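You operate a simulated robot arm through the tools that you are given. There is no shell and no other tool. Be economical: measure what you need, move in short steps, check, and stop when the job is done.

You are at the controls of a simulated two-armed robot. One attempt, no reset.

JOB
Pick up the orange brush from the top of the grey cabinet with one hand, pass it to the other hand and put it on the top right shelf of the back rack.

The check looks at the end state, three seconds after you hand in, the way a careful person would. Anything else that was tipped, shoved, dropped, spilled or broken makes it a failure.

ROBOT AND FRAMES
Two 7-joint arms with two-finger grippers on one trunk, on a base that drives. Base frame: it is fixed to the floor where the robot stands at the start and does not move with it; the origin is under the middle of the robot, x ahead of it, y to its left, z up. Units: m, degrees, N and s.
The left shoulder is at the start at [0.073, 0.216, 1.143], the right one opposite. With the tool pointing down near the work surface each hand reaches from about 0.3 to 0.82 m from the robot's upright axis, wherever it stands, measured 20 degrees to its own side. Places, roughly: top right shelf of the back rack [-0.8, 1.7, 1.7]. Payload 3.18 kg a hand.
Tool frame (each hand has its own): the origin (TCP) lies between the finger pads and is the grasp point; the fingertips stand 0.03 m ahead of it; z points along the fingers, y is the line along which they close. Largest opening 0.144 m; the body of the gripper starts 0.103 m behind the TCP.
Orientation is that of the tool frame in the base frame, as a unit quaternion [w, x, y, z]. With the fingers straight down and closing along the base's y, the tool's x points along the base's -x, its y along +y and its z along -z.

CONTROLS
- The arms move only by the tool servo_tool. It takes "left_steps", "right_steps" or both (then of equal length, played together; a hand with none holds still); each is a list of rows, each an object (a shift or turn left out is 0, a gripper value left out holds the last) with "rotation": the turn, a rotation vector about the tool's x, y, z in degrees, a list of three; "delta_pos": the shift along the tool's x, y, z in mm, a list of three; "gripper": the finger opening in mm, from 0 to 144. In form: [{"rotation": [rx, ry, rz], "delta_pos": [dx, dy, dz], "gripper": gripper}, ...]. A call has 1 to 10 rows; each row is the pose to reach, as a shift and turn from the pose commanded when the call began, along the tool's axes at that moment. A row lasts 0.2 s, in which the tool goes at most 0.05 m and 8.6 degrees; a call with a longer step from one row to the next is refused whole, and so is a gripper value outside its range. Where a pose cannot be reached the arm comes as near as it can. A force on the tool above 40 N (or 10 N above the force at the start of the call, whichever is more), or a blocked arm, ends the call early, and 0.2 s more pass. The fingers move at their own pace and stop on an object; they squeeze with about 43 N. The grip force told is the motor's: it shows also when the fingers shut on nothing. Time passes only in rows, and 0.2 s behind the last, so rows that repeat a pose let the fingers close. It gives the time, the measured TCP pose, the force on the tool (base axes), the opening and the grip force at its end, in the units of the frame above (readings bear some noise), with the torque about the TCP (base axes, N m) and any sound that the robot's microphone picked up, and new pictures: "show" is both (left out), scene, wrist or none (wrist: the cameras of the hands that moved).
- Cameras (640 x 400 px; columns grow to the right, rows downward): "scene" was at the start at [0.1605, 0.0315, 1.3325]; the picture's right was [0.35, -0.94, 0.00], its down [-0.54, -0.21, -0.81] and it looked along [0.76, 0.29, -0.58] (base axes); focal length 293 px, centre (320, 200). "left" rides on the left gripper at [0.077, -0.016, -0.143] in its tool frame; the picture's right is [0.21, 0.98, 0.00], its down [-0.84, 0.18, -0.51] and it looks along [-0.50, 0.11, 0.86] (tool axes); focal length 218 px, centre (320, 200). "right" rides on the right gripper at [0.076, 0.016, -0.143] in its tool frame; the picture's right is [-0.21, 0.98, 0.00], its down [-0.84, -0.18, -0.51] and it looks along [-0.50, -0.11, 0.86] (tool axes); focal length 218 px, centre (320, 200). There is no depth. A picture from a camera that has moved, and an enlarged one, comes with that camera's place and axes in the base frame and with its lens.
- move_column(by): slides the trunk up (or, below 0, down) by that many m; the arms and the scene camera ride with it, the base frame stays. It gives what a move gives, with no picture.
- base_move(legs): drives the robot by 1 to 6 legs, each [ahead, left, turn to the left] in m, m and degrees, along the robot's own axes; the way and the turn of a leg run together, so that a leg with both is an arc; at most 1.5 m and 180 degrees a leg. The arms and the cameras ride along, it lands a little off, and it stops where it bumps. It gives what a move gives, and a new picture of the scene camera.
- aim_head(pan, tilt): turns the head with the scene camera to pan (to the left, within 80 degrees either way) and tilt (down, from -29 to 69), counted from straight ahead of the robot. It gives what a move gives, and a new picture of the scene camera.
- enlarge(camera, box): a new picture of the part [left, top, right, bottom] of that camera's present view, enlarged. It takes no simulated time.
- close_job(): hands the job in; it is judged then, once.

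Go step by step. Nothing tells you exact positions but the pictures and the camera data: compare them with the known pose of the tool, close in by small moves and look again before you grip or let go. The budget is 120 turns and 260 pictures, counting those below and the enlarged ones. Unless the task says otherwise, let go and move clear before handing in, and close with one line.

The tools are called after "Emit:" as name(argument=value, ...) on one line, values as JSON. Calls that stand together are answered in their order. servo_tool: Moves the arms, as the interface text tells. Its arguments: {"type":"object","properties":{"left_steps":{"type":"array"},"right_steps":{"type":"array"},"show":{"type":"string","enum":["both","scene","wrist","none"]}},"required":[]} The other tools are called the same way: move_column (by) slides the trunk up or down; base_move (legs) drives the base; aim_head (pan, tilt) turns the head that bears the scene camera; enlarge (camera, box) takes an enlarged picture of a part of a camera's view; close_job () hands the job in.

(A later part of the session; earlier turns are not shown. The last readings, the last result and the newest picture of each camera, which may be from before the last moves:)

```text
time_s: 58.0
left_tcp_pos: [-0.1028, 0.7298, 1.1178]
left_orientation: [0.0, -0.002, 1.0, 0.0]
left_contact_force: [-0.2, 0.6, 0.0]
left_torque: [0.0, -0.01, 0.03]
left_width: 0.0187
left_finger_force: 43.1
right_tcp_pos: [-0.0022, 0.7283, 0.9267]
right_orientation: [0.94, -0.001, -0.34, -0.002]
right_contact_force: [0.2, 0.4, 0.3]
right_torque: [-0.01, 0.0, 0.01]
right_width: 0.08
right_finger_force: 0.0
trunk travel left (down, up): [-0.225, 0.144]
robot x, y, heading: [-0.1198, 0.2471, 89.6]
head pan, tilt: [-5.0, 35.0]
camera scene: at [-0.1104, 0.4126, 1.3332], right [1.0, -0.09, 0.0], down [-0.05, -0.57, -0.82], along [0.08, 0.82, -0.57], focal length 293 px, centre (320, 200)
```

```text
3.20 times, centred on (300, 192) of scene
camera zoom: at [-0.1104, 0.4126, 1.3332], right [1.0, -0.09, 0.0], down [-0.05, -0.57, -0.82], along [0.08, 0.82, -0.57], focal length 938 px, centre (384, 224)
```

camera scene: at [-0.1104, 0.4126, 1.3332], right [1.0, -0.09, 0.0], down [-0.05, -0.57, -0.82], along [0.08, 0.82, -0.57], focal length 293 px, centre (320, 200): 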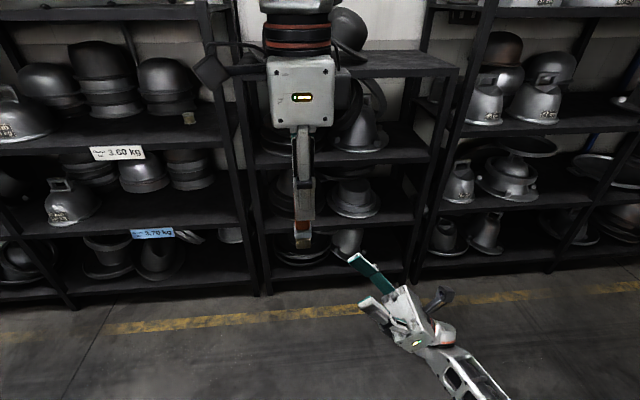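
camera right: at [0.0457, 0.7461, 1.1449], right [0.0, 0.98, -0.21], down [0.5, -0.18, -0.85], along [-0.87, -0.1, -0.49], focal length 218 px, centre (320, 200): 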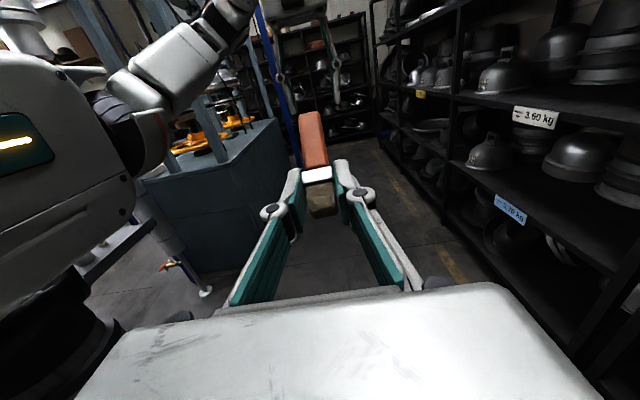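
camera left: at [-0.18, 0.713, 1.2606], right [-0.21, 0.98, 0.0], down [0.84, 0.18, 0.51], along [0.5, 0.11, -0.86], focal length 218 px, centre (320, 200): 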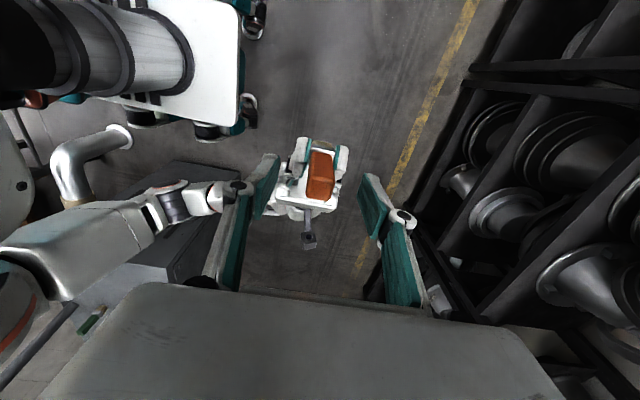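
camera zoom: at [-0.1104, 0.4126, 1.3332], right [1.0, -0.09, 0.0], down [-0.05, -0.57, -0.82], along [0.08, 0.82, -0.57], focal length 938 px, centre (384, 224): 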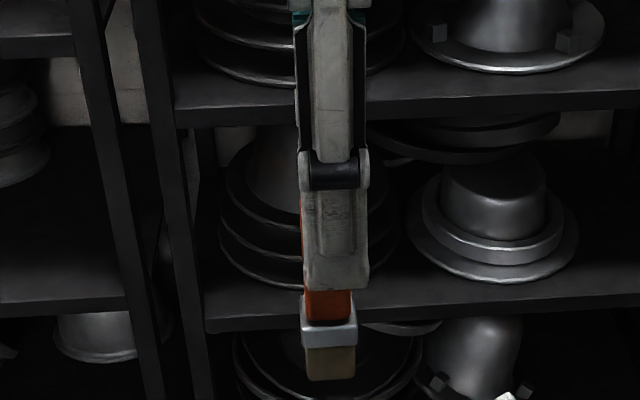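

The brush hangs vertical and clean in the left hand. Now I return the right hand to its tool-down pose, via left-pointing level, at a safe spot on the right.

Emit:
servo_tool(right_steps=[{"rotation": [0, -8.3, 0], "delta_pos": [25, 0, -6]}, {"rotation": [0, -16.7, 0], "delta_pos": [51, 0, -12]}, {"rotation": [0, -25, 0], "delta_pos": [76, 0, -18]}, {"rotation": [0, -33.4, 0], "delta_pos": [101, 0, -24]}, {"rotation": [0, -41.8, 0], "delta_pos": [127, 0, -30]}, {"rotation": [0, -50.2, 0], "delta_pos": [152, 0, -36]}, {"rotation": [0, -50.2, 0], "delta_pos": [152, 0, -36]}], show="none")

Emit:
servo_tool(right_steps=[{"rotation": [4.62, -4.62, -4.62]}, {"rotation": [9.24, -9.24, -9.24]}, {"rotation": [13.86, -13.86, -13.86]}, {"rotation": [18.48, -18.48, -18.48]}, {"rotation": [23.1, -23.1, -23.1]}, {"rotation": [27.7, -27.7, -27.7]}, {"rotation": [32.3, -32.3, -32.3]}, {"rotation": [36.9, -36.9, -36.9]}], show="none")

Emit:
servo_tool(right_steps=[{"rotation": [4.62, -4.62, -4.62]}, {"rotation": [9.24, -9.24, -9.24]}, {"rotation": [13.86, -13.86, -13.86]}, {"rotation": [18.48, -18.48, -18.48]}, {"rotation": [23.1, -23.1, -23.1]}, {"rotation": [27.7, -27.7, -27.7]}, {"rotation": [32.3, -32.3, -32.3]}], show="scene")

```text
time_s: 59.6
left_tcp_pos: [-0.1016, 0.7307, 1.1172]
left_orientation: [0.0, -0.002, 1.0, -0.001]
left_contact_force: [-0.7, -0.3, 0.6]
left_torque: [-0.01, 0.0, -0.02]
left_width: 0.0188
left_finger_force: 43.1
right_tcp_pos: [0.1394, 0.729, 0.9984]
right_orientation: [-0.707, 0.001, 0.708, 0.001]
right_contact_force: [0.2, 0.7, 1.1]
right_torque: [0.02, 0.01, 0.0]
right_width: 0.0801
right_finger_force: 0.1
trunk travel left (down, up): [-0.225, 0.144]
robot x, y, heading: [-0.119, 0.2459, 89.5]
head pan, tilt: [-5.0, 35.0]
```

```text
time_s: 61.4
left_tcp_pos: [-0.1031, 0.7307, 1.119]
left_orientation: [0.0, -0.002, 1.0, 0.001]
left_contact_force: [0.3, -0.1, -0.6]
left_torque: [-0.03, -0.02, 0.02]
left_width: 0.0186
left_finger_force: 42.5
right_tcp_pos: [0.1383, 0.7293, 0.9989]
right_orientation: [-0.383, -0.431, 0.817, 0.001]
right_contact_force: [-0.3, -0.2, -0.8]
right_torque: [0.01, 0.01, 0.02]
right_width: 0.0799
right_finger_force: 0.1
trunk travel left (down, up): [-0.225, 0.144]
robot x, y, heading: [-0.119, 0.2489, 89.4]
head pan, tilt: [-5.0, 35.0]
```

```text
time_s: 63.0
left_tcp_pos: [-0.103, 0.7307, 1.1201]
left_orientation: [0.0, -0.003, 1.0, 0.0]
left_contact_force: [-0.3, -0.2, 0.0]
left_torque: [0.01, -0.04, 0.01]
left_width: 0.0186
left_finger_force: 43.0
right_tcp_pos: [0.1386, 0.7286, 0.9993]
right_orientation: [0.0, -0.706, 0.708, 0.0]
right_contact_force: [-0.6, -0.3, -0.7]
right_torque: [0.0, -0.03, -0.01]
right_width: 0.0801
right_finger_force: 0.0
trunk travel left (down, up): [-0.225, 0.144]
robot x, y, heading: [-0.1192, 0.2484, 89.5]
head pan, tilt: [-5.0, 35.0]
camera scene: at [-0.1106, 0.4124, 1.3332], right [1.0, -0.09, 0.0], down [-0.05, -0.57, -0.82], along [0.08, 0.82, -0.57], focal length 293 px, centre (320, 200)
```

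scene: 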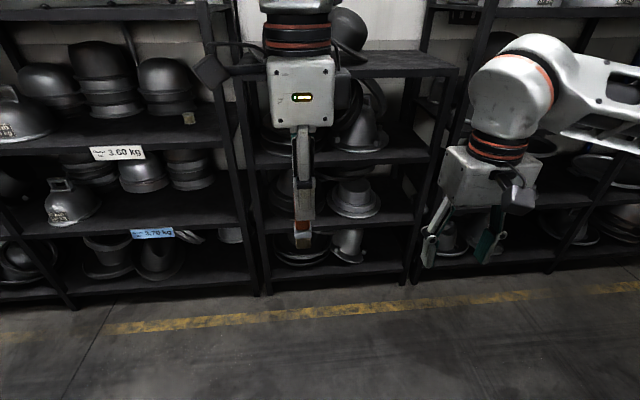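

Tool-down restored. Now I test the natural forward pitch (camera-down) while rising, to see if the shelf height is attainable.

Emit:
servo_tool(right_steps=[{"rotation": [0, -8.5, 0], "delta_pos": [0, 0, -20]}, {"rotation": [0, -17, 0], "delta_pos": [0, 0, -40]}, {"rotation": [0, -25.5, 0], "delta_pos": [0, 0, -60]}, {"rotation": [0, -34, 0], "delta_pos": [0, 0, -80]}, {"rotation": [0, -42.5, 0], "delta_pos": [0, 0, -100]}, {"rotation": [0, -51, 0], "delta_pos": [0, 0, -120]}, {"rotation": [0, -59.5, 0], "delta_pos": [0, 0, -140]}, {"rotation": [0, -68, 0], "delta_pos": [0, 0, -160]}, {"rotation": [0, -76, 0], "delta_pos": [0, 0, -180]}, {"rotation": [0, -84, 0], "delta_pos": [0, 0, -200]}], show="none")

Emit:
servo_tool(right_steps=[{"rotation": [0, -6, 0], "delta_pos": [-40, 0, 0]}, {"rotation": [0, -6, 0], "delta_pos": [-80, 0, 0]}, {"rotation": [0, -6, 0], "delta_pos": [-120, 0, 0]}, {"rotation": [0, -6, 0], "delta_pos": [-160, 0, 0]}, {"rotation": [0, -6, 0], "delta_pos": [-200, 0, 0]}, {"rotation": [0, -6, 0], "delta_pos": [-240, 0, 0]}, {"rotation": [0, -6, 0], "delta_pos": [-280, 0, 0]}, {"rotation": [0, -6, 0], "delta_pos": [-320, 0, 0]}, {"rotation": [0, -6, 0], "delta_pos": [-360, 0, 0]}, {"rotation": [0, -6, 0], "delta_pos": [-360, 0, 0]}], show="scene")

```text
time_s: 65.2
left_tcp_pos: [-0.1067, 0.7325, 1.1175]
left_orientation: [0.001, -0.004, 1.0, 0.0]
left_contact_force: [0.2, 0.9, -0.9]
left_torque: [-0.16, -0.08, -0.01]
left_width: 0.019
left_finger_force: 43.2
right_tcp_pos: [0.1153, 0.8065, 1.2462]
right_orientation: [-0.464, 0.533, -0.532, -0.466]
right_contact_force: [0.1, -0.2, 5.6]
right_torque: [-0.7, 0.01, 0.12]
right_width: 0.0801
right_finger_force: 0.2
right hand out of reach, approached as far as the arm can: row 6, 7, 8, 9, 10
trunk travel left (down, up): [-0.225, 0.144]
robot x, y, heading: [-0.1206, 0.2479, 89.7]
head pan, tilt: [-5.0, 35.0]
```

```text
time_s: 67.4
left_tcp_pos: [-0.1022, 0.7305, 1.1176]
left_orientation: [0.0, -0.002, 1.0, 0.0]
left_contact_force: [0.0, -0.4, -0.2]
left_torque: [-0.04, 0.0, -0.01]
left_width: 0.0188
left_finger_force: 42.6
right_tcp_pos: [0.1212, 0.8436, 1.6023]
right_orientation: [0.501, -0.499, 0.502, 0.499]
right_contact_force: [-0.2, -0.1, -0.9]
right_torque: [0.02, 0.02, 0.0]
right_width: 0.08
right_finger_force: 0.0
right hand out of reach, approached as far as the arm can: row 1
trunk travel left (down, up): [-0.225, 0.144]
robot x, y, heading: [-0.1182, 0.2478, 89.5]
head pan, tilt: [-5.0, 35.0]
camera scene: at [-0.1097, 0.4131, 1.333], right [1.0, -0.09, 0.0], down [-0.05, -0.57, -0.82], along [0.08, 0.82, -0.57], focal length 293 px, centre (320, 200)
```

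scene: 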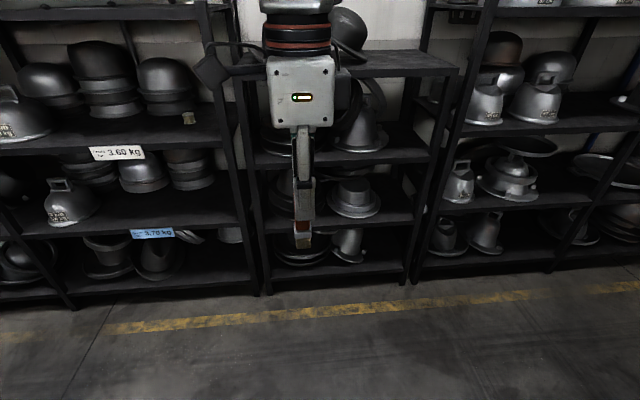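

The natural camera-down, level pose reaches z=1.60 now, which is about 1.75 with the column raised, so it is good for upright placement. I'll bring the right hand back down toward tool-down for the regrip.

Emit:
servo_tool(right_steps=[{"delta_pos": [44, 0, 0]}, {"delta_pos": [88, 0, 0]}, {"delta_pos": [132, 0, 0]}, {"delta_pos": [176, 0, 0]}, {"delta_pos": [220, 0, 0]}, {"delta_pos": [264, 0, 0]}, {"delta_pos": [308, 0, 0]}, {"delta_pos": [340, 0, 0]}], show="none")

Emit:
servo_tool(right_steps=[{"rotation": [0, 8.5, 0], "delta_pos": [25, 0, -5]}, {"rotation": [0, 17, 0], "delta_pos": [50, 0, -10]}, {"rotation": [0, 25.5, 0], "delta_pos": [75, 0, -20]}, {"rotation": [0, 34, 0], "delta_pos": [100, 0, -30]}, {"rotation": [0, 42.5, 0], "delta_pos": [125, 0, -40]}, {"rotation": [0, 51, 0], "delta_pos": [150, 0, -55]}, {"rotation": [0, 59.5, 0], "delta_pos": [175, 0, -70]}, {"rotation": [0, 68, 0], "delta_pos": [200, 0, -85]}, {"rotation": [0, 76.5, 0], "delta_pos": [225, 0, -100]}, {"rotation": [0, 85, 0], "delta_pos": [250, 0, -110]}], show="scene")

Emit:
enlarge(camera="scene", box=[200, 130, 400, 255])

```text
time_s: 69.2
left_tcp_pos: [-0.104, 0.7308, 1.1176]
left_orientation: [-0.001, -0.002, 1.0, 0.001]
left_contact_force: [-0.1, 0.0, 0.1]
left_torque: [0.03, -0.07, 0.0]
left_width: 0.0188
left_finger_force: 43.0
right_tcp_pos: [0.1199, 0.8436, 1.3287]
right_orientation: [0.5, -0.5, 0.501, 0.5]
right_contact_force: [-0.1, -0.5, 0.5]
right_torque: [-0.05, 0.0, -0.07]
right_width: 0.0801
right_finger_force: 0.0
right hand out of reach, approached as far as the arm can: row 7, 8
trunk travel left (down, up): [-0.225, 0.144]
robot x, y, heading: [-0.1212, 0.2503, 89.7]
head pan, tilt: [-5.0, 35.0]
```

```text
time_s: 71.4
left_tcp_pos: [-0.1022, 0.7319, 1.1178]
left_orientation: [0.0, -0.002, 1.0, 0.0]
left_contact_force: [-0.2, 0.8, 0.5]
left_torque: [-0.06, 0.0, 0.0]
left_width: 0.0186
left_finger_force: 43.0
right_tcp_pos: [0.1194, 0.7379, 1.0787]
right_orientation: [0.028, -0.704, 0.709, 0.03]
right_contact_force: [-0.6, 0.3, 0.4]
right_torque: [-0.03, -0.01, -0.01]
right_width: 0.0801
right_finger_force: 0.0
trunk travel left (down, up): [-0.225, 0.144]
robot x, y, heading: [-0.1207, 0.2509, 89.6]
head pan, tilt: [-5.0, 35.0]
camera scene: at [-0.1102, 0.414, 1.3328], right [1.0, -0.09, 0.0], down [-0.05, -0.57, -0.82], along [0.08, 0.81, -0.57], focal length 293 px, centre (320, 200)
```

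scene: 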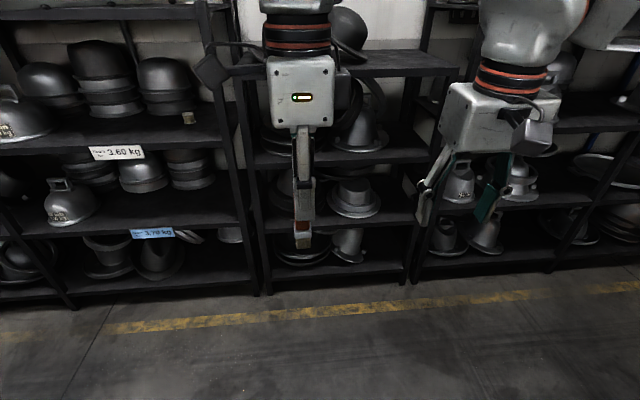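

```text
3.20 times, centred on (300, 192) of scene
camera zoom: at [-0.1102, 0.414, 1.3328], right [1.0, -0.09, 0.0], down [-0.05, -0.57, -0.82], along [0.08, 0.81, -0.57], focal length 938 px, centre (384, 224)
```

zoom: 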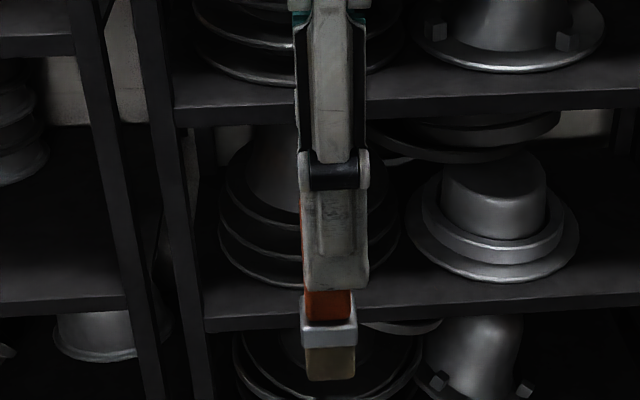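

The brush is unchanged. I now rotate the right hand to left-pointing with its camera down, in two halves.

Emit:
servo_tool(right_steps=[{"rotation": [0, 3.3, 0], "delta_pos": [0, -15, 25]}, {"rotation": [0, 3.3, 0], "delta_pos": [0, -20, 40]}], show="none")

Emit:
servo_tool(right_steps=[{"rotation": [-4.62, -4.62, -4.62]}, {"rotation": [-9.24, -9.24, -9.24]}, {"rotation": [-13.86, -13.86, -13.86]}, {"rotation": [-18.48, -18.48, -18.48]}, {"rotation": [-23.1, -23.1, -23.1]}, {"rotation": [-27.7, -27.7, -27.7]}, {"rotation": [-32.3, -32.3, -32.3]}, {"rotation": [-36.9, -36.9, -36.9]}, {"rotation": [-36.9, -36.9, -36.9]}], show="scene")

```text
time_s: 72.0
left_tcp_pos: [-0.1026, 0.7307, 1.1174]
left_orientation: [0.0, -0.002, 1.0, 0.001]
left_contact_force: [0.1, 0.2, 1.0]
left_torque: [0.02, -0.03, 0.0]
left_width: 0.0187
left_finger_force: 42.4
right_tcp_pos: [0.1386, 0.7395, 1.0406]
right_orientation: [0.01, -0.706, 0.709, 0.011]
right_contact_force: [0.8, -0.1, 0.0]
right_torque: [0.01, 0.0, 0.01]
right_width: 0.0802
right_finger_force: 0.1
trunk travel left (down, up): [-0.225, 0.144]
robot x, y, heading: [-0.1204, 0.2472, 89.7]
head pan, tilt: [-5.0, 35.0]
```

```text
time_s: 74.0
left_tcp_pos: [-0.1017, 0.7311, 1.1188]
left_orientation: [0.0, -0.003, 1.0, 0.0]
left_contact_force: [0.1, 0.1, -0.9]
left_torque: [0.0, 0.0, 0.02]
left_width: 0.0189
left_finger_force: 42.8
right_tcp_pos: [0.0854, 0.7109, 1.0366]
right_orientation: [-0.031, 0.807, -0.401, -0.432]
right_contact_force: [-0.6, 0.1, -0.5]
right_torque: [0.01, 0.04, 0.01]
right_width: 0.0799
right_finger_force: 0.1
right hand out of reach, approached as far as the arm can: row 6, 7, 8, 9
trunk travel left (down, up): [-0.225, 0.144]
robot x, y, heading: [-0.1177, 0.2512, 89.7]
head pan, tilt: [-5.0, 35.0]
camera scene: at [-0.1102, 0.4135, 1.333], right [1.0, -0.09, 0.0], down [-0.05, -0.57, -0.82], along [0.08, 0.82, -0.57], focal length 293 px, centre (320, 200)
```

scene: 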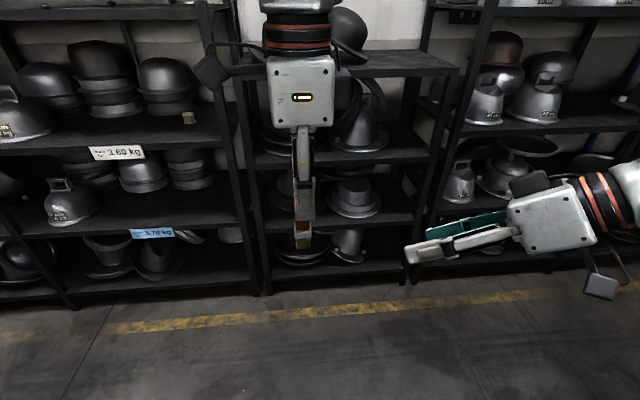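

Low left-pointing with the camera down is also limited. A better regrip is to tilt the left hand so the brush lies toward horizontal, then take it with the right hand pointing down with its yaw turned −90°. I'll restore the right hand to tool-down and yaw it.

Emit:
servo_tool(right_steps=[{"rotation": [4.3, 4.9, 4.3]}, {"rotation": [8.6, 9.9, 8.7]}, {"rotation": [12.8, 14.8, 13]}, {"rotation": [17.1, 19.7, 17.4]}, {"rotation": [21.4, 24.6, 21.7]}, {"rotation": [25.7, 29.6, 26]}, {"rotation": [29.9, 34.5, 30.4]}, {"rotation": [34.2, 39.4, 34.7]}, {"rotation": [34.2, 39.4, 34.7]}], show="none")

Emit:
servo_tool(right_steps=[{"rotation": [0, 0, -8.5], "delta_pos": [0, -10, 0]}, {"rotation": [0, 0, -17], "delta_pos": [0, -20, 0]}, {"rotation": [0, 0, -25.5], "delta_pos": [0, -30, 0]}, {"rotation": [0, 0, -34], "delta_pos": [0, -40, 0]}, {"rotation": [0, 0, -42.5], "delta_pos": [0, -50, 0]}, {"rotation": [0, 0, -51], "delta_pos": [0, -60, 0]}, {"rotation": [0, 0, -59.5], "delta_pos": [0, -70, 0]}, {"rotation": [0, 0, -68], "delta_pos": [0, -80, 0]}, {"rotation": [0, 0, -76.5], "delta_pos": [0, -90, 0]}, {"rotation": [0, 0, -85], "delta_pos": [0, -100, 0]}], show="scene")

```text
time_s: 76.0
left_tcp_pos: [-0.1018, 0.7311, 1.118]
left_orientation: [0.0, -0.003, 1.0, 0.0]
left_contact_force: [-0.5, 0.1, -0.5]
left_torque: [0.05, 0.01, -0.04]
left_width: 0.019
left_finger_force: 43.0
right_tcp_pos: [0.0862, 0.7121, 1.0384]
right_orientation: [0.001, -0.705, 0.709, -0.001]
right_contact_force: [1.1, -0.3, -0.7]
right_torque: [0.0, 0.05, -0.03]
right_width: 0.08
right_finger_force: 0.1
trunk travel left (down, up): [-0.225, 0.144]
robot x, y, heading: [-0.1206, 0.248, 89.7]
head pan, tilt: [-5.0, 35.0]
```

```text
time_s: 78.2
left_tcp_pos: [-0.1027, 0.7283, 1.1199]
left_orientation: [0.001, -0.002, 1.0, 0.001]
left_contact_force: [0.9, -0.5, 0.0]
left_torque: [0.07, 0.03, -0.05]
left_width: 0.0187
left_finger_force: 43.1
right_tcp_pos: [0.0657, 0.6459, 0.968]
right_orientation: [-0.115, 0.971, -0.212, 0.012]
right_contact_force: [0.6, -0.6, -0.5]
right_torque: [0.03, 0.03, -0.01]
right_width: 0.08
right_finger_force: 0.0
right hand out of reach, approached as far as the arm can: row 4, 5, 6, 7, 8, 9, 10
trunk travel left (down, up): [-0.225, 0.144]
robot x, y, heading: [-0.1183, 0.2475, 89.6]
head pan, tilt: [-5.0, 35.0]
camera scene: at [-0.1109, 0.4104, 1.3338], right [1.0, -0.09, 0.0], down [-0.05, -0.57, -0.82], along [0.08, 0.82, -0.57], focal length 293 px, centre (320, 200)
```

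scene: 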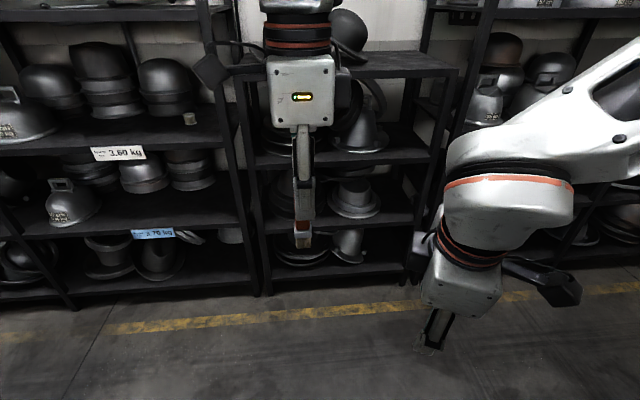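

The right hand hit a limit again, so I'll switch to a simpler end-on handover. Both hands point at each other, and the right takes the bristle/ferrule end in line with its fingers; that grip works with any wrist roll and lays the brush flat on the shelf. First I restore the right hand to tool-down.

Emit:
servo_tool(right_steps=[{"rotation": [-1.4, 1.1, 8.2], "delta_pos": [4, -14, -1]}, {"rotation": [-2.7, 2.2, 16.3], "delta_pos": [8, -28, -2]}, {"rotation": [-4.1, 3.3, 24.5], "delta_pos": [12, -42, -3]}, {"rotation": [-5.5, 4.5, 32.7], "delta_pos": [16, -56, -4]}, {"rotation": [-6.8, 5.6, 40.9], "delta_pos": [20, -70, -5]}, {"rotation": [-8.2, 6.7, 49], "delta_pos": [24, -84, -6]}, {"rotation": [-9.5, 7.8, 57.2], "delta_pos": [28, -98, -7]}, {"rotation": [-10.9, 8.9, 65.4], "delta_pos": [32, -112, -8]}, {"rotation": [-10.9, 8.9, 65.4], "delta_pos": [32, -112, -8]}], show="none")

Emit:
servo_tool(left_steps=[{"rotation": [0, 0, -8.5], "delta_pos": [12, 0, 0]}, {"rotation": [0, 0, -17], "delta_pos": [24, 0, 0]}, {"rotation": [0, 0, -25.5], "delta_pos": [36, 0, 0]}, {"rotation": [0, 0, -34], "delta_pos": [48, 0, 0]}, {"rotation": [0, 0, -42.5], "delta_pos": [60, 0, 0]}, {"rotation": [0, 0, -51], "delta_pos": [72, 0, 0]}, {"rotation": [0, 0, -59.5], "delta_pos": [84, 0, 0]}, {"rotation": [0, 0, -68], "delta_pos": [96, 0, 0]}, {"rotation": [0, 0, -76.5], "delta_pos": [108, 0, 0]}, {"rotation": [0, 0, -85], "delta_pos": [120, 0, 0]}], show="scene")

```text
time_s: 80.2
left_tcp_pos: [-0.1035, 0.7312, 1.1195]
left_orientation: [0.0, -0.003, 1.0, 0.0]
left_contact_force: [-0.1, 0.1, 0.2]
left_torque: [0.0, -0.04, -0.01]
left_width: 0.0188
left_finger_force: 43.4
right_tcp_pos: [0.1417, 0.73, 1.0036]
right_orientation: [-0.002, -0.703, 0.711, -0.001]
right_contact_force: [-0.5, 0.4, 0.9]
right_torque: [-0.02, -0.02, -0.04]
right_width: 0.0801
right_finger_force: 0.0
trunk travel left (down, up): [-0.225, 0.144]
robot x, y, heading: [-0.1209, 0.2474, 89.7]
head pan, tilt: [-5.0, 35.0]
```

```text
time_s: 82.4
left_tcp_pos: [-0.2239, 0.7292, 1.1193]
left_orientation: [0.001, -0.678, 0.735, 0.0]
left_contact_force: [0.0, -0.3, 0.1]
left_torque: [0.02, -0.03, 0.0]
left_width: 0.0189
left_finger_force: 43.2
right_tcp_pos: [0.1425, 0.7294, 1.0028]
right_orientation: [-0.001, -0.705, 0.709, -0.001]
right_contact_force: [-0.1, 0.1, -0.2]
right_torque: [0.02, 0.0, -0.03]
right_width: 0.08
right_finger_force: 0.0
trunk travel left (down, up): [-0.225, 0.144]
robot x, y, heading: [-0.1185, 0.251, 89.5]
head pan, tilt: [-5.0, 35.0]
camera scene: at [-0.1106, 0.4126, 1.3332], right [1.0, -0.09, 0.0], down [-0.05, -0.57, -0.82], along [0.08, 0.82, -0.57], focal length 293 px, centre (320, 200)
```

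scene: 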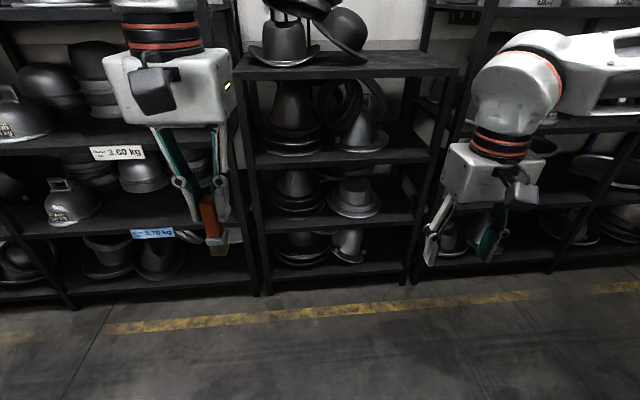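

Both hands are near neutral. Now the left hand turns to point right, mirroring the reachable right-hand pose.

Emit:
servo_tool(left_steps=[{"rotation": [0, 0, -4.8]}, {"rotation": [0, 0, -4.8], "delta_pos": [0, 0, 20]}], show="none")

Emit:
servo_tool(left_steps=[{"rotation": [4.33, 4.33, -4.33]}, {"rotation": [8.66, 8.66, -8.66]}, {"rotation": [13, 13, -13]}, {"rotation": [17.3, 17.3, -17.3]}, {"rotation": [21.65, 21.65, -21.65]}, {"rotation": [26, 26, -26]}, {"rotation": [30.3, 30.3, -30.3]}, {"rotation": [34.64, 34.64, -34.64]}, {"rotation": [34.64, 34.64, -34.64]}], show="scene")

```text
time_s: 83.0
left_tcp_pos: [-0.2234, 0.7306, 1.0988]
left_orientation: [0.0, 0.708, -0.706, 0.001]
left_contact_force: [0.5, 0.3, -0.1]
left_torque: [-0.02, 0.0, 0.01]
left_width: 0.0189
left_finger_force: 42.9
right_tcp_pos: [0.1425, 0.73, 1.0015]
right_orientation: [-0.001, -0.705, 0.709, -0.001]
right_contact_force: [-0.6, 0.5, -0.1]
right_torque: [-0.01, 0.04, 0.0]
right_width: 0.0801
right_finger_force: 0.1
trunk travel left (down, up): [-0.225, 0.144]
robot x, y, heading: [-0.1214, 0.2506, 89.4]
head pan, tilt: [-5.0, 35.0]
```

```text
time_s: 85.0
left_tcp_pos: [-0.2223, 0.7299, 1.1004]
left_orientation: [-0.001, 0.817, -0.407, 0.408]
left_contact_force: [0.4, -0.7, -0.5]
left_torque: [0.04, -0.01, -0.04]
left_width: 0.0186
left_finger_force: 43.8
right_tcp_pos: [0.142, 0.729, 1.0021]
right_orientation: [-0.003, -0.705, 0.709, -0.001]
right_contact_force: [0.3, 0.0, 0.0]
right_torque: [-0.03, 0.03, -0.01]
right_width: 0.0799
right_finger_force: 0.1
trunk travel left (down, up): [-0.225, 0.144]
robot x, y, heading: [-0.12, 0.2451, 89.7]
head pan, tilt: [-5.0, 35.0]
camera scene: at [-0.1098, 0.4127, 1.3332], right [1.0, -0.09, 0.0], down [-0.05, -0.57, -0.82], along [0.08, 0.82, -0.57], focal length 293 px, centre (320, 200)
```

scene: 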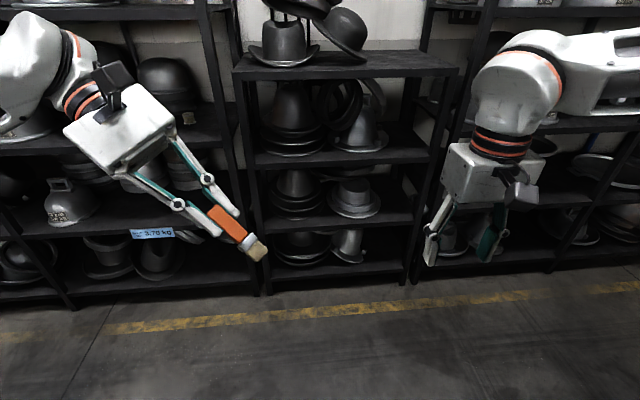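

Good. I'll complete the left turn and also turn the right hand to left-pointing level (camera up), first half.

Emit:
servo_tool(left_steps=[{"rotation": [4.33, 4.33, -4.33]}, {"rotation": [8.66, 8.66, -8.66]}, {"rotation": [13, 13, -13]}, {"rotation": [17.3, 17.3, -17.3]}, {"rotation": [21.65, 21.65, -21.65]}, {"rotation": [26, 26, -26]}, {"rotation": [30.3, 30.3, -30.3]}, {"rotation": [34.64, 34.64, -34.64]}, {"rotation": [34.64, 34.64, -34.64]}], show="none")

Emit:
servo_tool(right_steps=[{"rotation": [-4.33, 4.33, 4.33]}, {"rotation": [-8.66, 8.66, 8.66], "delta_pos": [0, 0, -10]}, {"rotation": [-13, 13, 13], "delta_pos": [0, 0, -20]}, {"rotation": [-17.3, 17.3, 17.3], "delta_pos": [0, 0, -30]}, {"rotation": [-21.65, 21.65, 21.65], "delta_pos": [0, 0, -40]}, {"rotation": [-26, 26, 26], "delta_pos": [0, 0, -50]}, {"rotation": [-30.3, 30.3, 30.3], "delta_pos": [0, 0, -60]}, {"rotation": [-34.64, 34.64, 34.64], "delta_pos": [0, 0, -70]}, {"rotation": [-34.64, 34.64, 34.64], "delta_pos": [0, 0, -80]}], show="none")

Emit:
servo_tool(right_steps=[{"rotation": [-4.33, 4.33, 4.33]}, {"rotation": [-8.66, 8.66, 8.66]}, {"rotation": [-13, 13, 13]}, {"rotation": [-17.3, 17.3, 17.3]}, {"rotation": [-21.65, 21.65, 21.65]}, {"rotation": [-26, 26, 26]}, {"rotation": [-30.3, 30.3, 30.3]}, {"rotation": [-34.64, 34.64, 34.64]}, {"rotation": [-34.64, 34.64, 34.64]}])

```text
time_s: 87.0
left_tcp_pos: [-0.2226, 0.729, 1.1001]
left_orientation: [0.0, 0.707, 0.0, 0.707]
left_contact_force: [-0.1, -1.2, -0.5]
left_torque: [0.02, 0.01, -0.01]
left_width: 0.0189
left_finger_force: 42.8
right_tcp_pos: [0.1417, 0.7298, 1.0022]
right_orientation: [0.0, -0.704, 0.71, -0.001]
right_contact_force: [-0.1, -0.5, -0.8]
right_torque: [0.0, 0.0, 0.0]
right_width: 0.0801
right_finger_force: 0.1
trunk travel left (down, up): [-0.225, 0.144]
robot x, y, heading: [-0.1248, 0.2458, 89.4]
head pan, tilt: [-5.0, 35.0]
```

```text
time_s: 89.0
left_tcp_pos: [-0.2254, 0.7302, 1.0996]
left_orientation: [0.0, 0.707, 0.0, 0.707]
left_contact_force: [-0.3, 0.0, -0.1]
left_torque: [0.01, 0.0, 0.04]
left_width: 0.0187
left_finger_force: 43.6
right_tcp_pos: [0.1403, 0.7302, 1.0839]
right_orientation: [-0.41, -0.404, 0.818, 0.001]
right_contact_force: [-0.7, -0.3, 0.1]
right_torque: [0.01, 0.02, 0.02]
right_width: 0.0799
right_finger_force: 0.0
trunk travel left (down, up): [-0.225, 0.144]
robot x, y, heading: [-0.1225, 0.2517, 89.8]
head pan, tilt: [-5.0, 35.0]
```

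```text
time_s: 91.0
left_tcp_pos: [-0.2235, 0.7305, 1.0997]
left_orientation: [0.0, 0.707, 0.001, 0.707]
left_contact_force: [0.3, -0.2, -0.7]
left_torque: [0.0, 0.01, 0.01]
left_width: 0.019
left_finger_force: 43.1
right_tcp_pos: [0.1416, 0.7292, 1.082]
right_orientation: [0.708, -0.004, -0.706, -0.002]
right_contact_force: [-0.1, -0.1, 0.4]
right_torque: [0.01, 0.0, -0.02]
right_width: 0.0802
right_finger_force: 0.1
trunk travel left (down, up): [-0.225, 0.144]
robot x, y, heading: [-0.1206, 0.2498, 89.5]
head pan, tilt: [-5.0, 35.0]
camera scene: at [-0.1103, 0.4129, 1.3331], right [1.0, -0.09, 0.0], down [-0.05, -0.57, -0.82], along [0.08, 0.82, -0.57], focal length 293 px, centre (320, 200)
camera right: at [0.284, 0.7458, 1.1582], right [0.01, 0.98, -0.21], down [0.5, -0.19, -0.84], along [-0.86, -0.1, -0.49], focal length 218 px, centre (320, 200)
```

scene: 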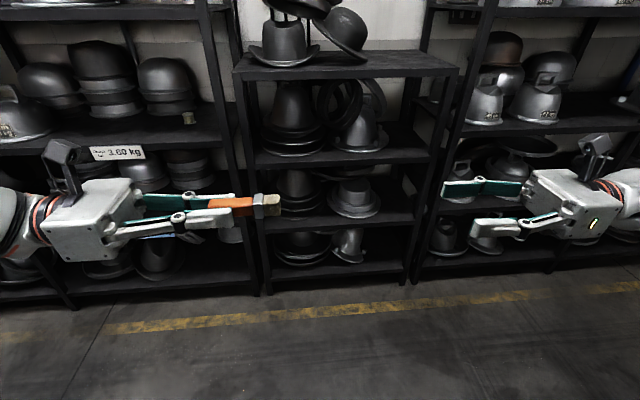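
right: 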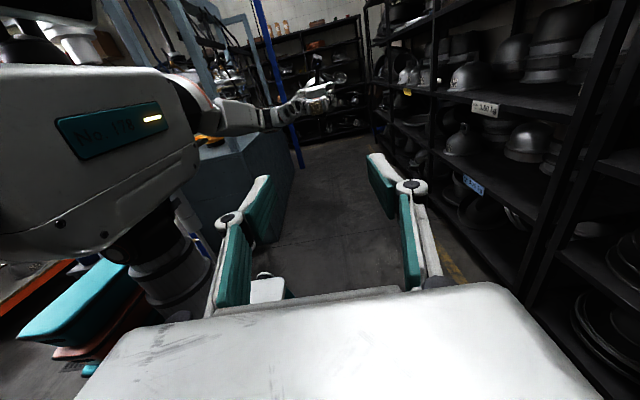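

The two hands now face each other, with the brush level and its bristles toward the right hand. I raise the right hand 18 mm and approach.

Emit:
servo_tool(right_steps=[{"delta_pos": [9, 0, 40], "gripper": 70}, {"delta_pos": [18, 1, 80]}, {"delta_pos": [18, 1, 120]}, {"delta_pos": [18, 1, 160]}, {"delta_pos": [18, 1, 200]}, {"delta_pos": [18, 1, 230]}, {"delta_pos": [18, 1, 230]}])

Emit:
enlarge(camera="scene", box=[180, 140, 380, 265])

Emit:
enlarge(camera="right", box=[220, 120, 420, 245])

```text
time_s: 92.6
left_tcp_pos: [-0.2243, 0.7297, 1.0996]
left_orientation: [0.0, 0.707, 0.0, 0.707]
left_contact_force: [-0.1, -0.3, 0.0]
left_torque: [0.03, 0.03, 0.01]
left_width: 0.0188
left_finger_force: 42.9
right_tcp_pos: [-0.0877, 0.7326, 1.0989]
right_orientation: [0.708, -0.003, -0.707, -0.001]
right_contact_force: [0.1, -0.4, -0.6]
right_torque: [0.0, -0.01, 0.02]
right_width: 0.07
right_finger_force: 0.1
trunk travel left (down, up): [-0.225, 0.144]
robot x, y, heading: [-0.1219, 0.2451, 89.6]
head pan, tilt: [-5.0, 35.0]
camera scene: at [-0.11, 0.4127, 1.3332], right [1.0, -0.09, 0.0], down [-0.05, -0.57, -0.82], along [0.08, 0.82, -0.57], focal length 293 px, centre (320, 200)
camera right: at [0.0542, 0.7487, 1.1754], right [0.01, 0.98, -0.21], down [0.5, -0.19, -0.84], along [-0.86, -0.1, -0.49], focal length 218 px, centre (320, 200)
```

scene: 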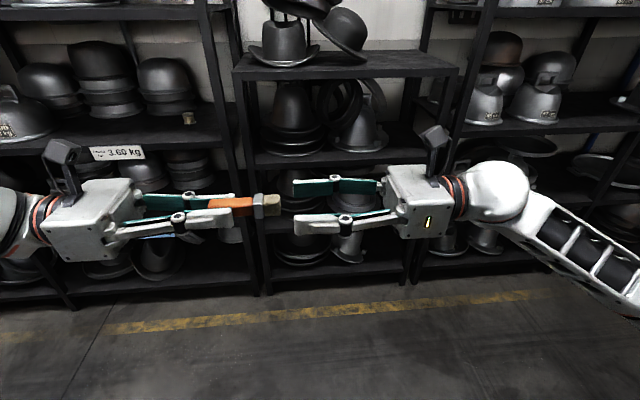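
right: 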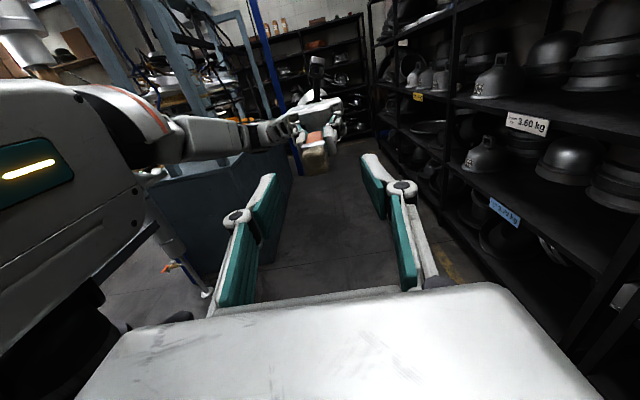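

```text
3.20 times, centred on (280, 202) of scene
camera zoom: at [-0.11, 0.4127, 1.3332], right [1.0, -0.09, 0.0], down [-0.05, -0.57, -0.82], along [0.08, 0.82, -0.57], focal length 938 px, centre (448, 192)
```

zoom: 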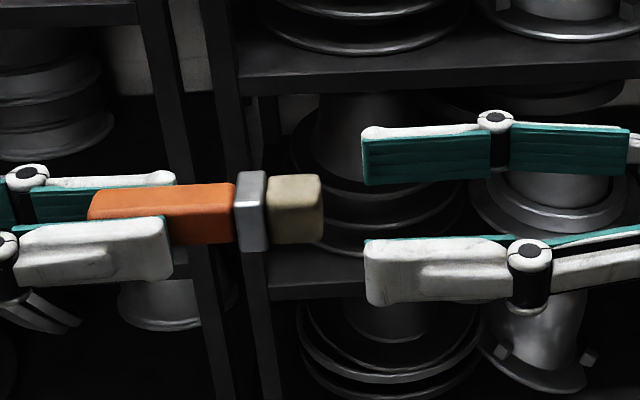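

```text
3.20 times, centred on (320, 182) of right
camera zoom: at [0.0542, 0.7487, 1.1754], right [0.01, 0.98, -0.21], down [0.5, -0.19, -0.84], along [-0.86, -0.1, -0.49], focal length 698 px, centre (320, 256)
```

zoom: 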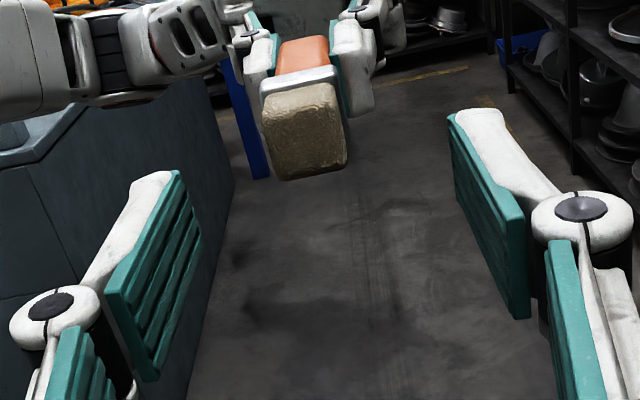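

The brush end is at x≈-0.131, the ferrule at about -0.160. I advance 60 mm so the right fingertips cover the ferrule but stay clear of the left tips.

Emit:
servo_tool(right_steps=[{"delta_pos": [2, -2.5, 30]}, {"delta_pos": [2, -2.5, 60]}, {"delta_pos": [2, -2.5, 60]}], show="none")

Emit:
enlarge(camera="scene", box=[180, 140, 380, 265])

Emit:
enlarge(camera="right", box=[220, 120, 420, 245])

```text
time_s: 93.4
left_tcp_pos: [-0.2248, 0.7302, 1.0998]
left_orientation: [0.0, 0.707, -0.001, 0.707]
left_contact_force: [-0.3, -0.8, -0.4]
left_torque: [0.0, 0.02, 0.0]
left_width: 0.0187
left_finger_force: 42.7
right_tcp_pos: [-0.149, 0.7314, 1.1012]
right_orientation: [0.707, -0.004, -0.707, -0.002]
right_contact_force: [-0.5, 0.2, 0.1]
right_torque: [-0.01, -0.01, 0.0]
right_width: 0.07
right_finger_force: 0.0
trunk travel left (down, up): [-0.225, 0.144]
robot x, y, heading: [-0.1198, 0.2485, 89.5]
head pan, tilt: [-5.0, 35.0]
```

```text
3.20 times, centred on (280, 202) of scene
camera zoom: at [-0.1099, 0.4127, 1.3332], right [1.0, -0.09, 0.0], down [-0.05, -0.57, -0.82], along [0.08, 0.82, -0.57], focal length 938 px, centre (448, 192)
```

zoom: 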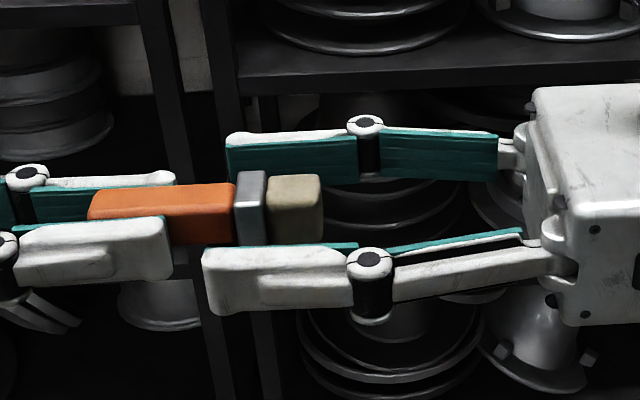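

```text
3.20 times, centred on (320, 182) of right
camera zoom: at [-0.0057, 0.748, 1.1765], right [0.01, 0.98, -0.21], down [0.5, -0.19, -0.84], along [-0.86, -0.1, -0.49], focal length 698 px, centre (320, 256)
```

zoom: 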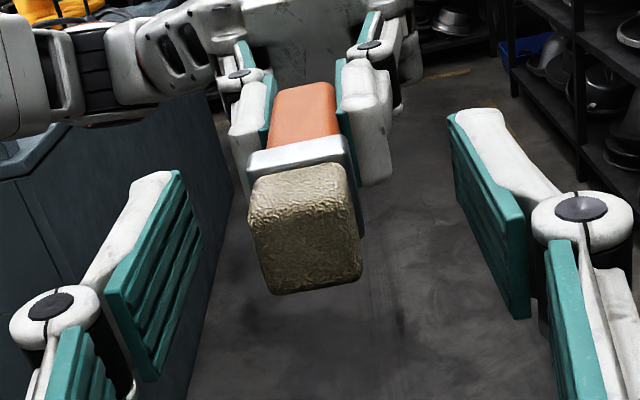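

Centred well enough (within 1 mm). Closing the right hand on the ferrule.

Emit:
servo_tool(right_steps=[{"delta_pos": [0, -1, 0], "gripper": 40}, {"delta_pos": [0, -1, 0], "gripper": 0}, {"delta_pos": [0, -1, 0]}, {"delta_pos": [0, -1, 0]}], show="none")

Emit:
enlarge(camera="scene", box=[180, 140, 380, 265])

```text
time_s: 94.4
left_tcp_pos: [-0.2238, 0.731, 1.1006]
left_orientation: [0.0, 0.707, 0.001, 0.707]
left_contact_force: [-0.1, 4.0, -0.2]
left_torque: [-0.1, -0.01, 0.12]
left_width: 0.0188
left_finger_force: 42.5
right_tcp_pos: [-0.1486, 0.731, 1.1006]
right_orientation: [0.708, -0.004, -0.707, -0.001]
right_contact_force: [-0.7, -3.6, -0.2]
right_torque: [0.08, 0.01, 0.19]
right_width: 0.0235
right_finger_force: 42.8
trunk travel left (down, up): [-0.225, 0.144]
robot x, y, heading: [-0.1194, 0.2505, 89.5]
head pan, tilt: [-5.0, 35.0]
```

```text
3.20 times, centred on (280, 202) of scene
camera zoom: at [-0.1102, 0.4128, 1.3331], right [1.0, -0.09, 0.0], down [-0.05, -0.57, -0.82], along [0.08, 0.82, -0.57], focal length 938 px, centre (448, 192)
```

zoom: 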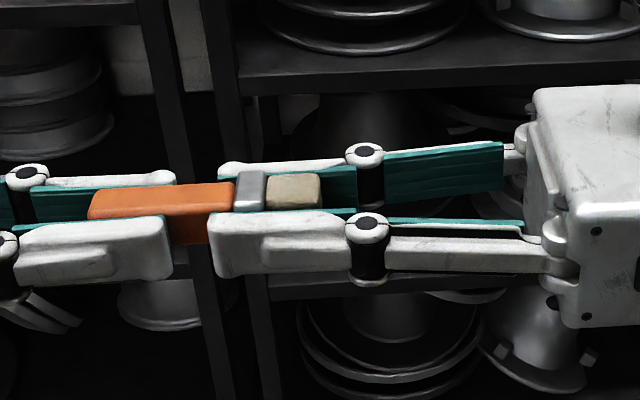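

The right hand holds it with low load. Opening the left hand and withdrawing it straight along its axis.

Emit:
servo_tool(left_steps=[{"gripper": 40}, {"gripper": 70}, {"gripper": 70}, {"delta_pos": [0, 0, -30]}, {"delta_pos": [0, 0, -60]}, {"delta_pos": [0, 0, -90]}, {"delta_pos": [0, 0, -120]}, {"delta_pos": [0, 0, -120]}], show="scene")

Emit:
enlarge(camera="scene", box=[180, 140, 380, 265])

```text
time_s: 96.2
left_tcp_pos: [-0.3431, 0.7302, 1.1003]
left_orientation: [0.0, 0.707, 0.0, 0.707]
left_contact_force: [0.2, 0.7, -1.3]
left_torque: [0.01, 0.0, -0.02]
left_width: 0.07
left_finger_force: 0.0
right_tcp_pos: [-0.147, 0.7307, 1.1015]
right_orientation: [0.708, -0.003, -0.707, -0.001]
right_contact_force: [-0.1, -0.3, -0.3]
right_torque: [-0.03, -0.04, 0.0]
right_width: 0.0232
right_finger_force: 43.2
trunk travel left (down, up): [-0.225, 0.144]
robot x, y, heading: [-0.1198, 0.2454, 89.6]
head pan, tilt: [-5.0, 35.0]
camera scene: at [-0.1101, 0.4127, 1.3332], right [1.0, -0.09, 0.0], down [-0.05, -0.57, -0.82], along [0.08, 0.82, -0.57], focal length 293 px, centre (320, 200)
```

scene: 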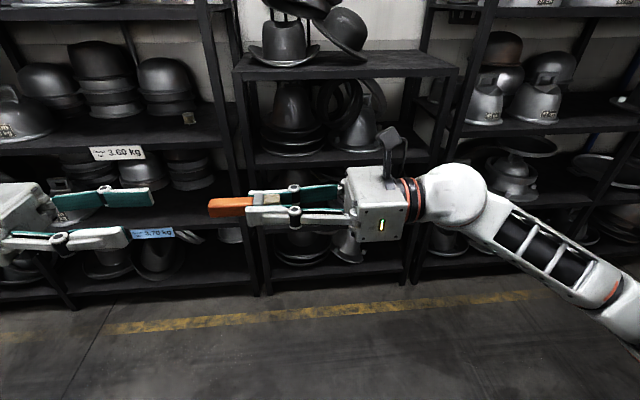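

```text
3.20 times, centred on (280, 202) of scene
camera zoom: at [-0.1101, 0.4127, 1.3332], right [1.0, -0.09, 0.0], down [-0.05, -0.57, -0.82], along [0.08, 0.82, -0.57], focal length 938 px, centre (448, 192)
```

zoom: 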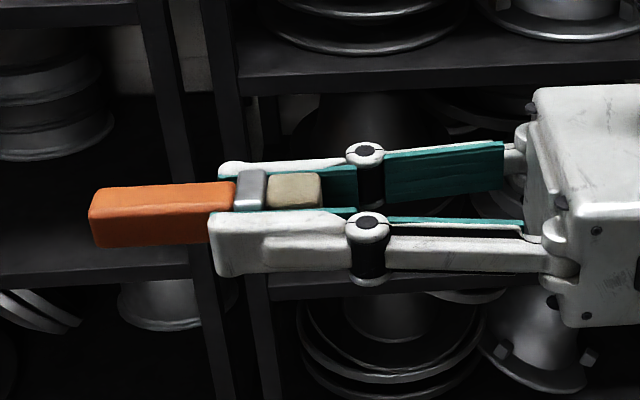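

The brush sits in line with the right fingers. Now I turn the left hand back to tool-down and tuck it nearer the body, so it stays clear of the rack.

Emit:
servo_tool(left_steps=[{"rotation": [-4.33, -4.33, 4.33], "delta_pos": [0, 10, -12]}, {"rotation": [-8.66, -8.66, 8.66], "delta_pos": [0, 20, -25]}, {"rotation": [-13, -13, 13], "delta_pos": [0, 30, -37]}, {"rotation": [-17.3, -17.3, 17.3], "delta_pos": [0, 40, -50]}, {"rotation": [-21.65, -21.65, 21.65], "delta_pos": [0, 50, -62]}, {"rotation": [-26, -26, 26], "delta_pos": [0, 60, -75]}, {"rotation": [-30.3, -30.3, 30.3], "delta_pos": [0, 70, -87]}, {"rotation": [-34.64, -34.64, 34.64], "delta_pos": [0, 80, -100]}, {"rotation": [-34.64, -34.64, 34.64], "delta_pos": [0, 80, -100]}], show="none")

Emit:
servo_tool(left_steps=[{"rotation": [-4.33, -4.33, 4.33]}, {"rotation": [-8.66, -8.66, 8.66]}, {"rotation": [-13, -13, 13]}, {"rotation": [-17.3, -17.3, 17.3]}, {"rotation": [-21.65, -21.65, 21.65]}, {"rotation": [-26, -26, 26]}, {"rotation": [-30.3, -30.3, 30.3]}, {"rotation": [-34.64, -34.64, 34.64]}, {"rotation": [-34.64, -34.64, 34.64]}], show="none")

Emit:
servo_tool(right_steps=[{"rotation": [4.33, -4.33, -4.33], "delta_pos": [0, 0, -30]}, {"rotation": [8.66, -8.66, -8.66], "delta_pos": [0, 0, -60]}, {"rotation": [13, -13, -13], "delta_pos": [0, 0, -90]}, {"rotation": [17.3, -17.3, -17.3], "delta_pos": [0, 0, -120]}, {"rotation": [21.65, -21.65, -21.65], "delta_pos": [-10, 0, -150]}, {"rotation": [26, -26, -26], "delta_pos": [-20, 0, -180]}, {"rotation": [30.3, -30.3, -30.3], "delta_pos": [-30, 0, -210]}, {"rotation": [34.64, -34.64, -34.64], "delta_pos": [-40, 0, -240]}, {"rotation": [34.64, -34.64, -34.64], "delta_pos": [-50, 0, -270]}], show="scene")

```text
time_s: 98.2
left_tcp_pos: [-0.404, 0.7384, 1.0749]
left_orientation: [-0.08, 0.869, -0.31, 0.378]
left_contact_force: [1.0, -0.5, -0.7]
left_torque: [0.01, 0.04, 0.0]
left_width: 0.07
left_finger_force: 0.2
left hand out of reach, approached as far as the arm can: row 2, 3, 4, 5, 6, 7, 8, 9
right_tcp_pos: [-0.1458, 0.7298, 1.1018]
right_orientation: [0.709, -0.004, -0.706, -0.002]
right_contact_force: [0.7, 0.3, -0.1]
right_torque: [0.01, -0.02, -0.01]
right_width: 0.0233
right_finger_force: 43.1
trunk travel left (down, up): [-0.225, 0.144]
robot x, y, heading: [-0.1165, 0.2481, 89.5]
head pan, tilt: [-5.0, 35.0]
```

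```text
time_s: 100.2
left_tcp_pos: [-0.4066, 0.7372, 1.0722]
left_orientation: [-0.017, 0.796, -0.604, -0.035]
left_contact_force: [0.7, 0.2, 0.6]
left_torque: [0.01, -0.02, 0.0]
left_width: 0.0698
left_finger_force: 0.0
right_tcp_pos: [-0.1484, 0.7312, 1.1014]
right_orientation: [0.707, -0.005, -0.707, -0.002]
right_contact_force: [-0.4, 0.0, 0.0]
right_torque: [0.01, -0.01, 0.02]
right_width: 0.0232
right_finger_force: 43.3
trunk travel left (down, up): [-0.225, 0.144]
robot x, y, heading: [-0.1159, 0.2461, 89.7]
head pan, tilt: [-5.0, 35.0]
```

```text
time_s: 102.2
left_tcp_pos: [-0.4043, 0.737, 1.072]
left_orientation: [-0.017, 0.796, -0.604, -0.035]
left_contact_force: [0.0, -0.5, 0.2]
left_torque: [0.05, 0.03, 0.02]
left_width: 0.07
left_finger_force: 0.0
right_tcp_pos: [0.1232, 0.7275, 1.0507]
right_orientation: [-0.41, -0.406, 0.817, 0.0]
right_contact_force: [1.0, -0.4, -0.4]
right_torque: [0.03, 0.01, 0.0]
right_width: 0.0233
right_finger_force: 43.1
trunk travel left (down, up): [-0.225, 0.144]
robot x, y, heading: [-0.1256, 0.2458, 89.5]
head pan, tilt: [-5.0, 35.0]
camera scene: at [-0.1091, 0.4127, 1.3331], right [1.0, -0.09, 0.0], down [-0.05, -0.57, -0.82], along [0.08, 0.82, -0.57], focal length 293 px, centre (320, 200)
```

scene: 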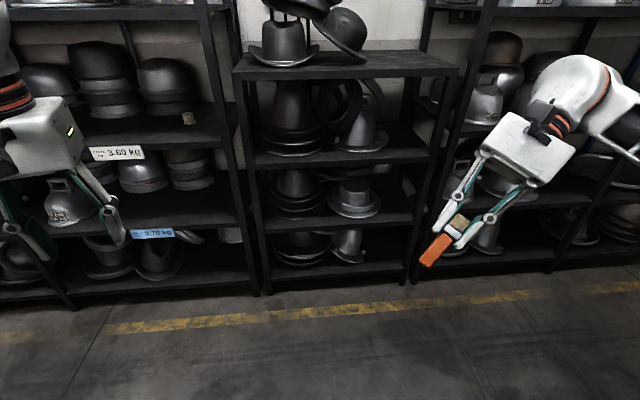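

Continue the right hand to tool-down, and trim and lower the left hand.

Emit:
servo_tool(right_steps=[{"rotation": [4.33, -4.33, -4.33]}, {"rotation": [8.66, -8.66, -8.66]}, {"rotation": [13, -13, -13]}, {"rotation": [17.3, -17.3, -17.3]}, {"rotation": [21.65, -21.65, -21.65]}, {"rotation": [26, -26, -26]}, {"rotation": [30.3, -30.3, -30.3]}, {"rotation": [34.64, -34.64, -34.64]}, {"rotation": [34.64, -34.64, -34.64]}], left_steps=[{"rotation": [0.7, 2.1, 8], "delta_pos": [0, 0, 30]}, {"rotation": [1.5, 4.2, 15.9], "delta_pos": [0, 0, 60]}, {"rotation": [1.5, 4.2, 15.9], "delta_pos": [0, 0, 100]}, {"rotation": [1.5, 4.2, 15.9], "delta_pos": [0, 0, 130]}, {"rotation": [1.5, 4.2, 15.9], "delta_pos": [20, 0, 150]}, {"rotation": [1.5, 4.2, 15.9], "delta_pos": [50, 0, 150]}, {"rotation": [1.5, 4.2, 15.9], "delta_pos": [80, 0, 150]}, {"rotation": [1.5, 4.2, 15.9], "delta_pos": [110, 0, 150]}, {"rotation": [1.5, 4.2, 15.9], "delta_pos": [130, 0, 150]}], show="scene")

```text
time_s: 104.2
left_tcp_pos: [-0.3768, 0.6224, 0.9138]
left_orientation: [0.0, -0.705, 0.709, 0.0]
left_contact_force: [0.2, -0.6, 0.0]
left_torque: [-0.01, -0.03, 0.0]
left_width: 0.0703
left_finger_force: 0.0
right_tcp_pos: [0.1216, 0.727, 1.0524]
right_orientation: [0.0, -0.705, 0.709, -0.001]
right_contact_force: [1.0, 0.4, -0.8]
right_torque: [0.0, 0.03, 0.03]
right_width: 0.0233
right_finger_force: 42.8
trunk travel left (down, up): [-0.225, 0.144]
robot x, y, heading: [-0.1206, 0.248, 89.6]
head pan, tilt: [-5.0, 35.0]
camera scene: at [-0.1099, 0.413, 1.3331], right [1.0, -0.09, 0.0], down [-0.05, -0.57, -0.82], along [0.08, 0.82, -0.57], focal length 293 px, centre (320, 200)
```

scene: 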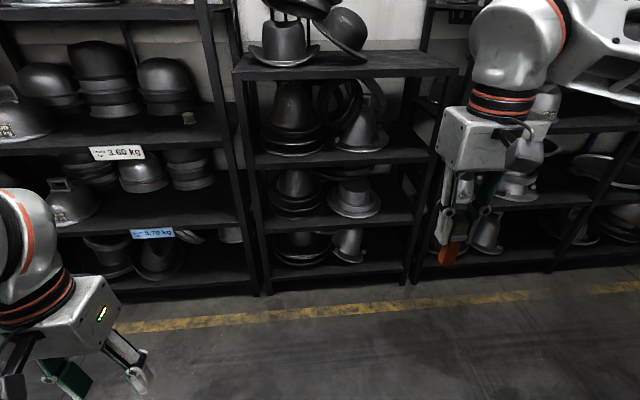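

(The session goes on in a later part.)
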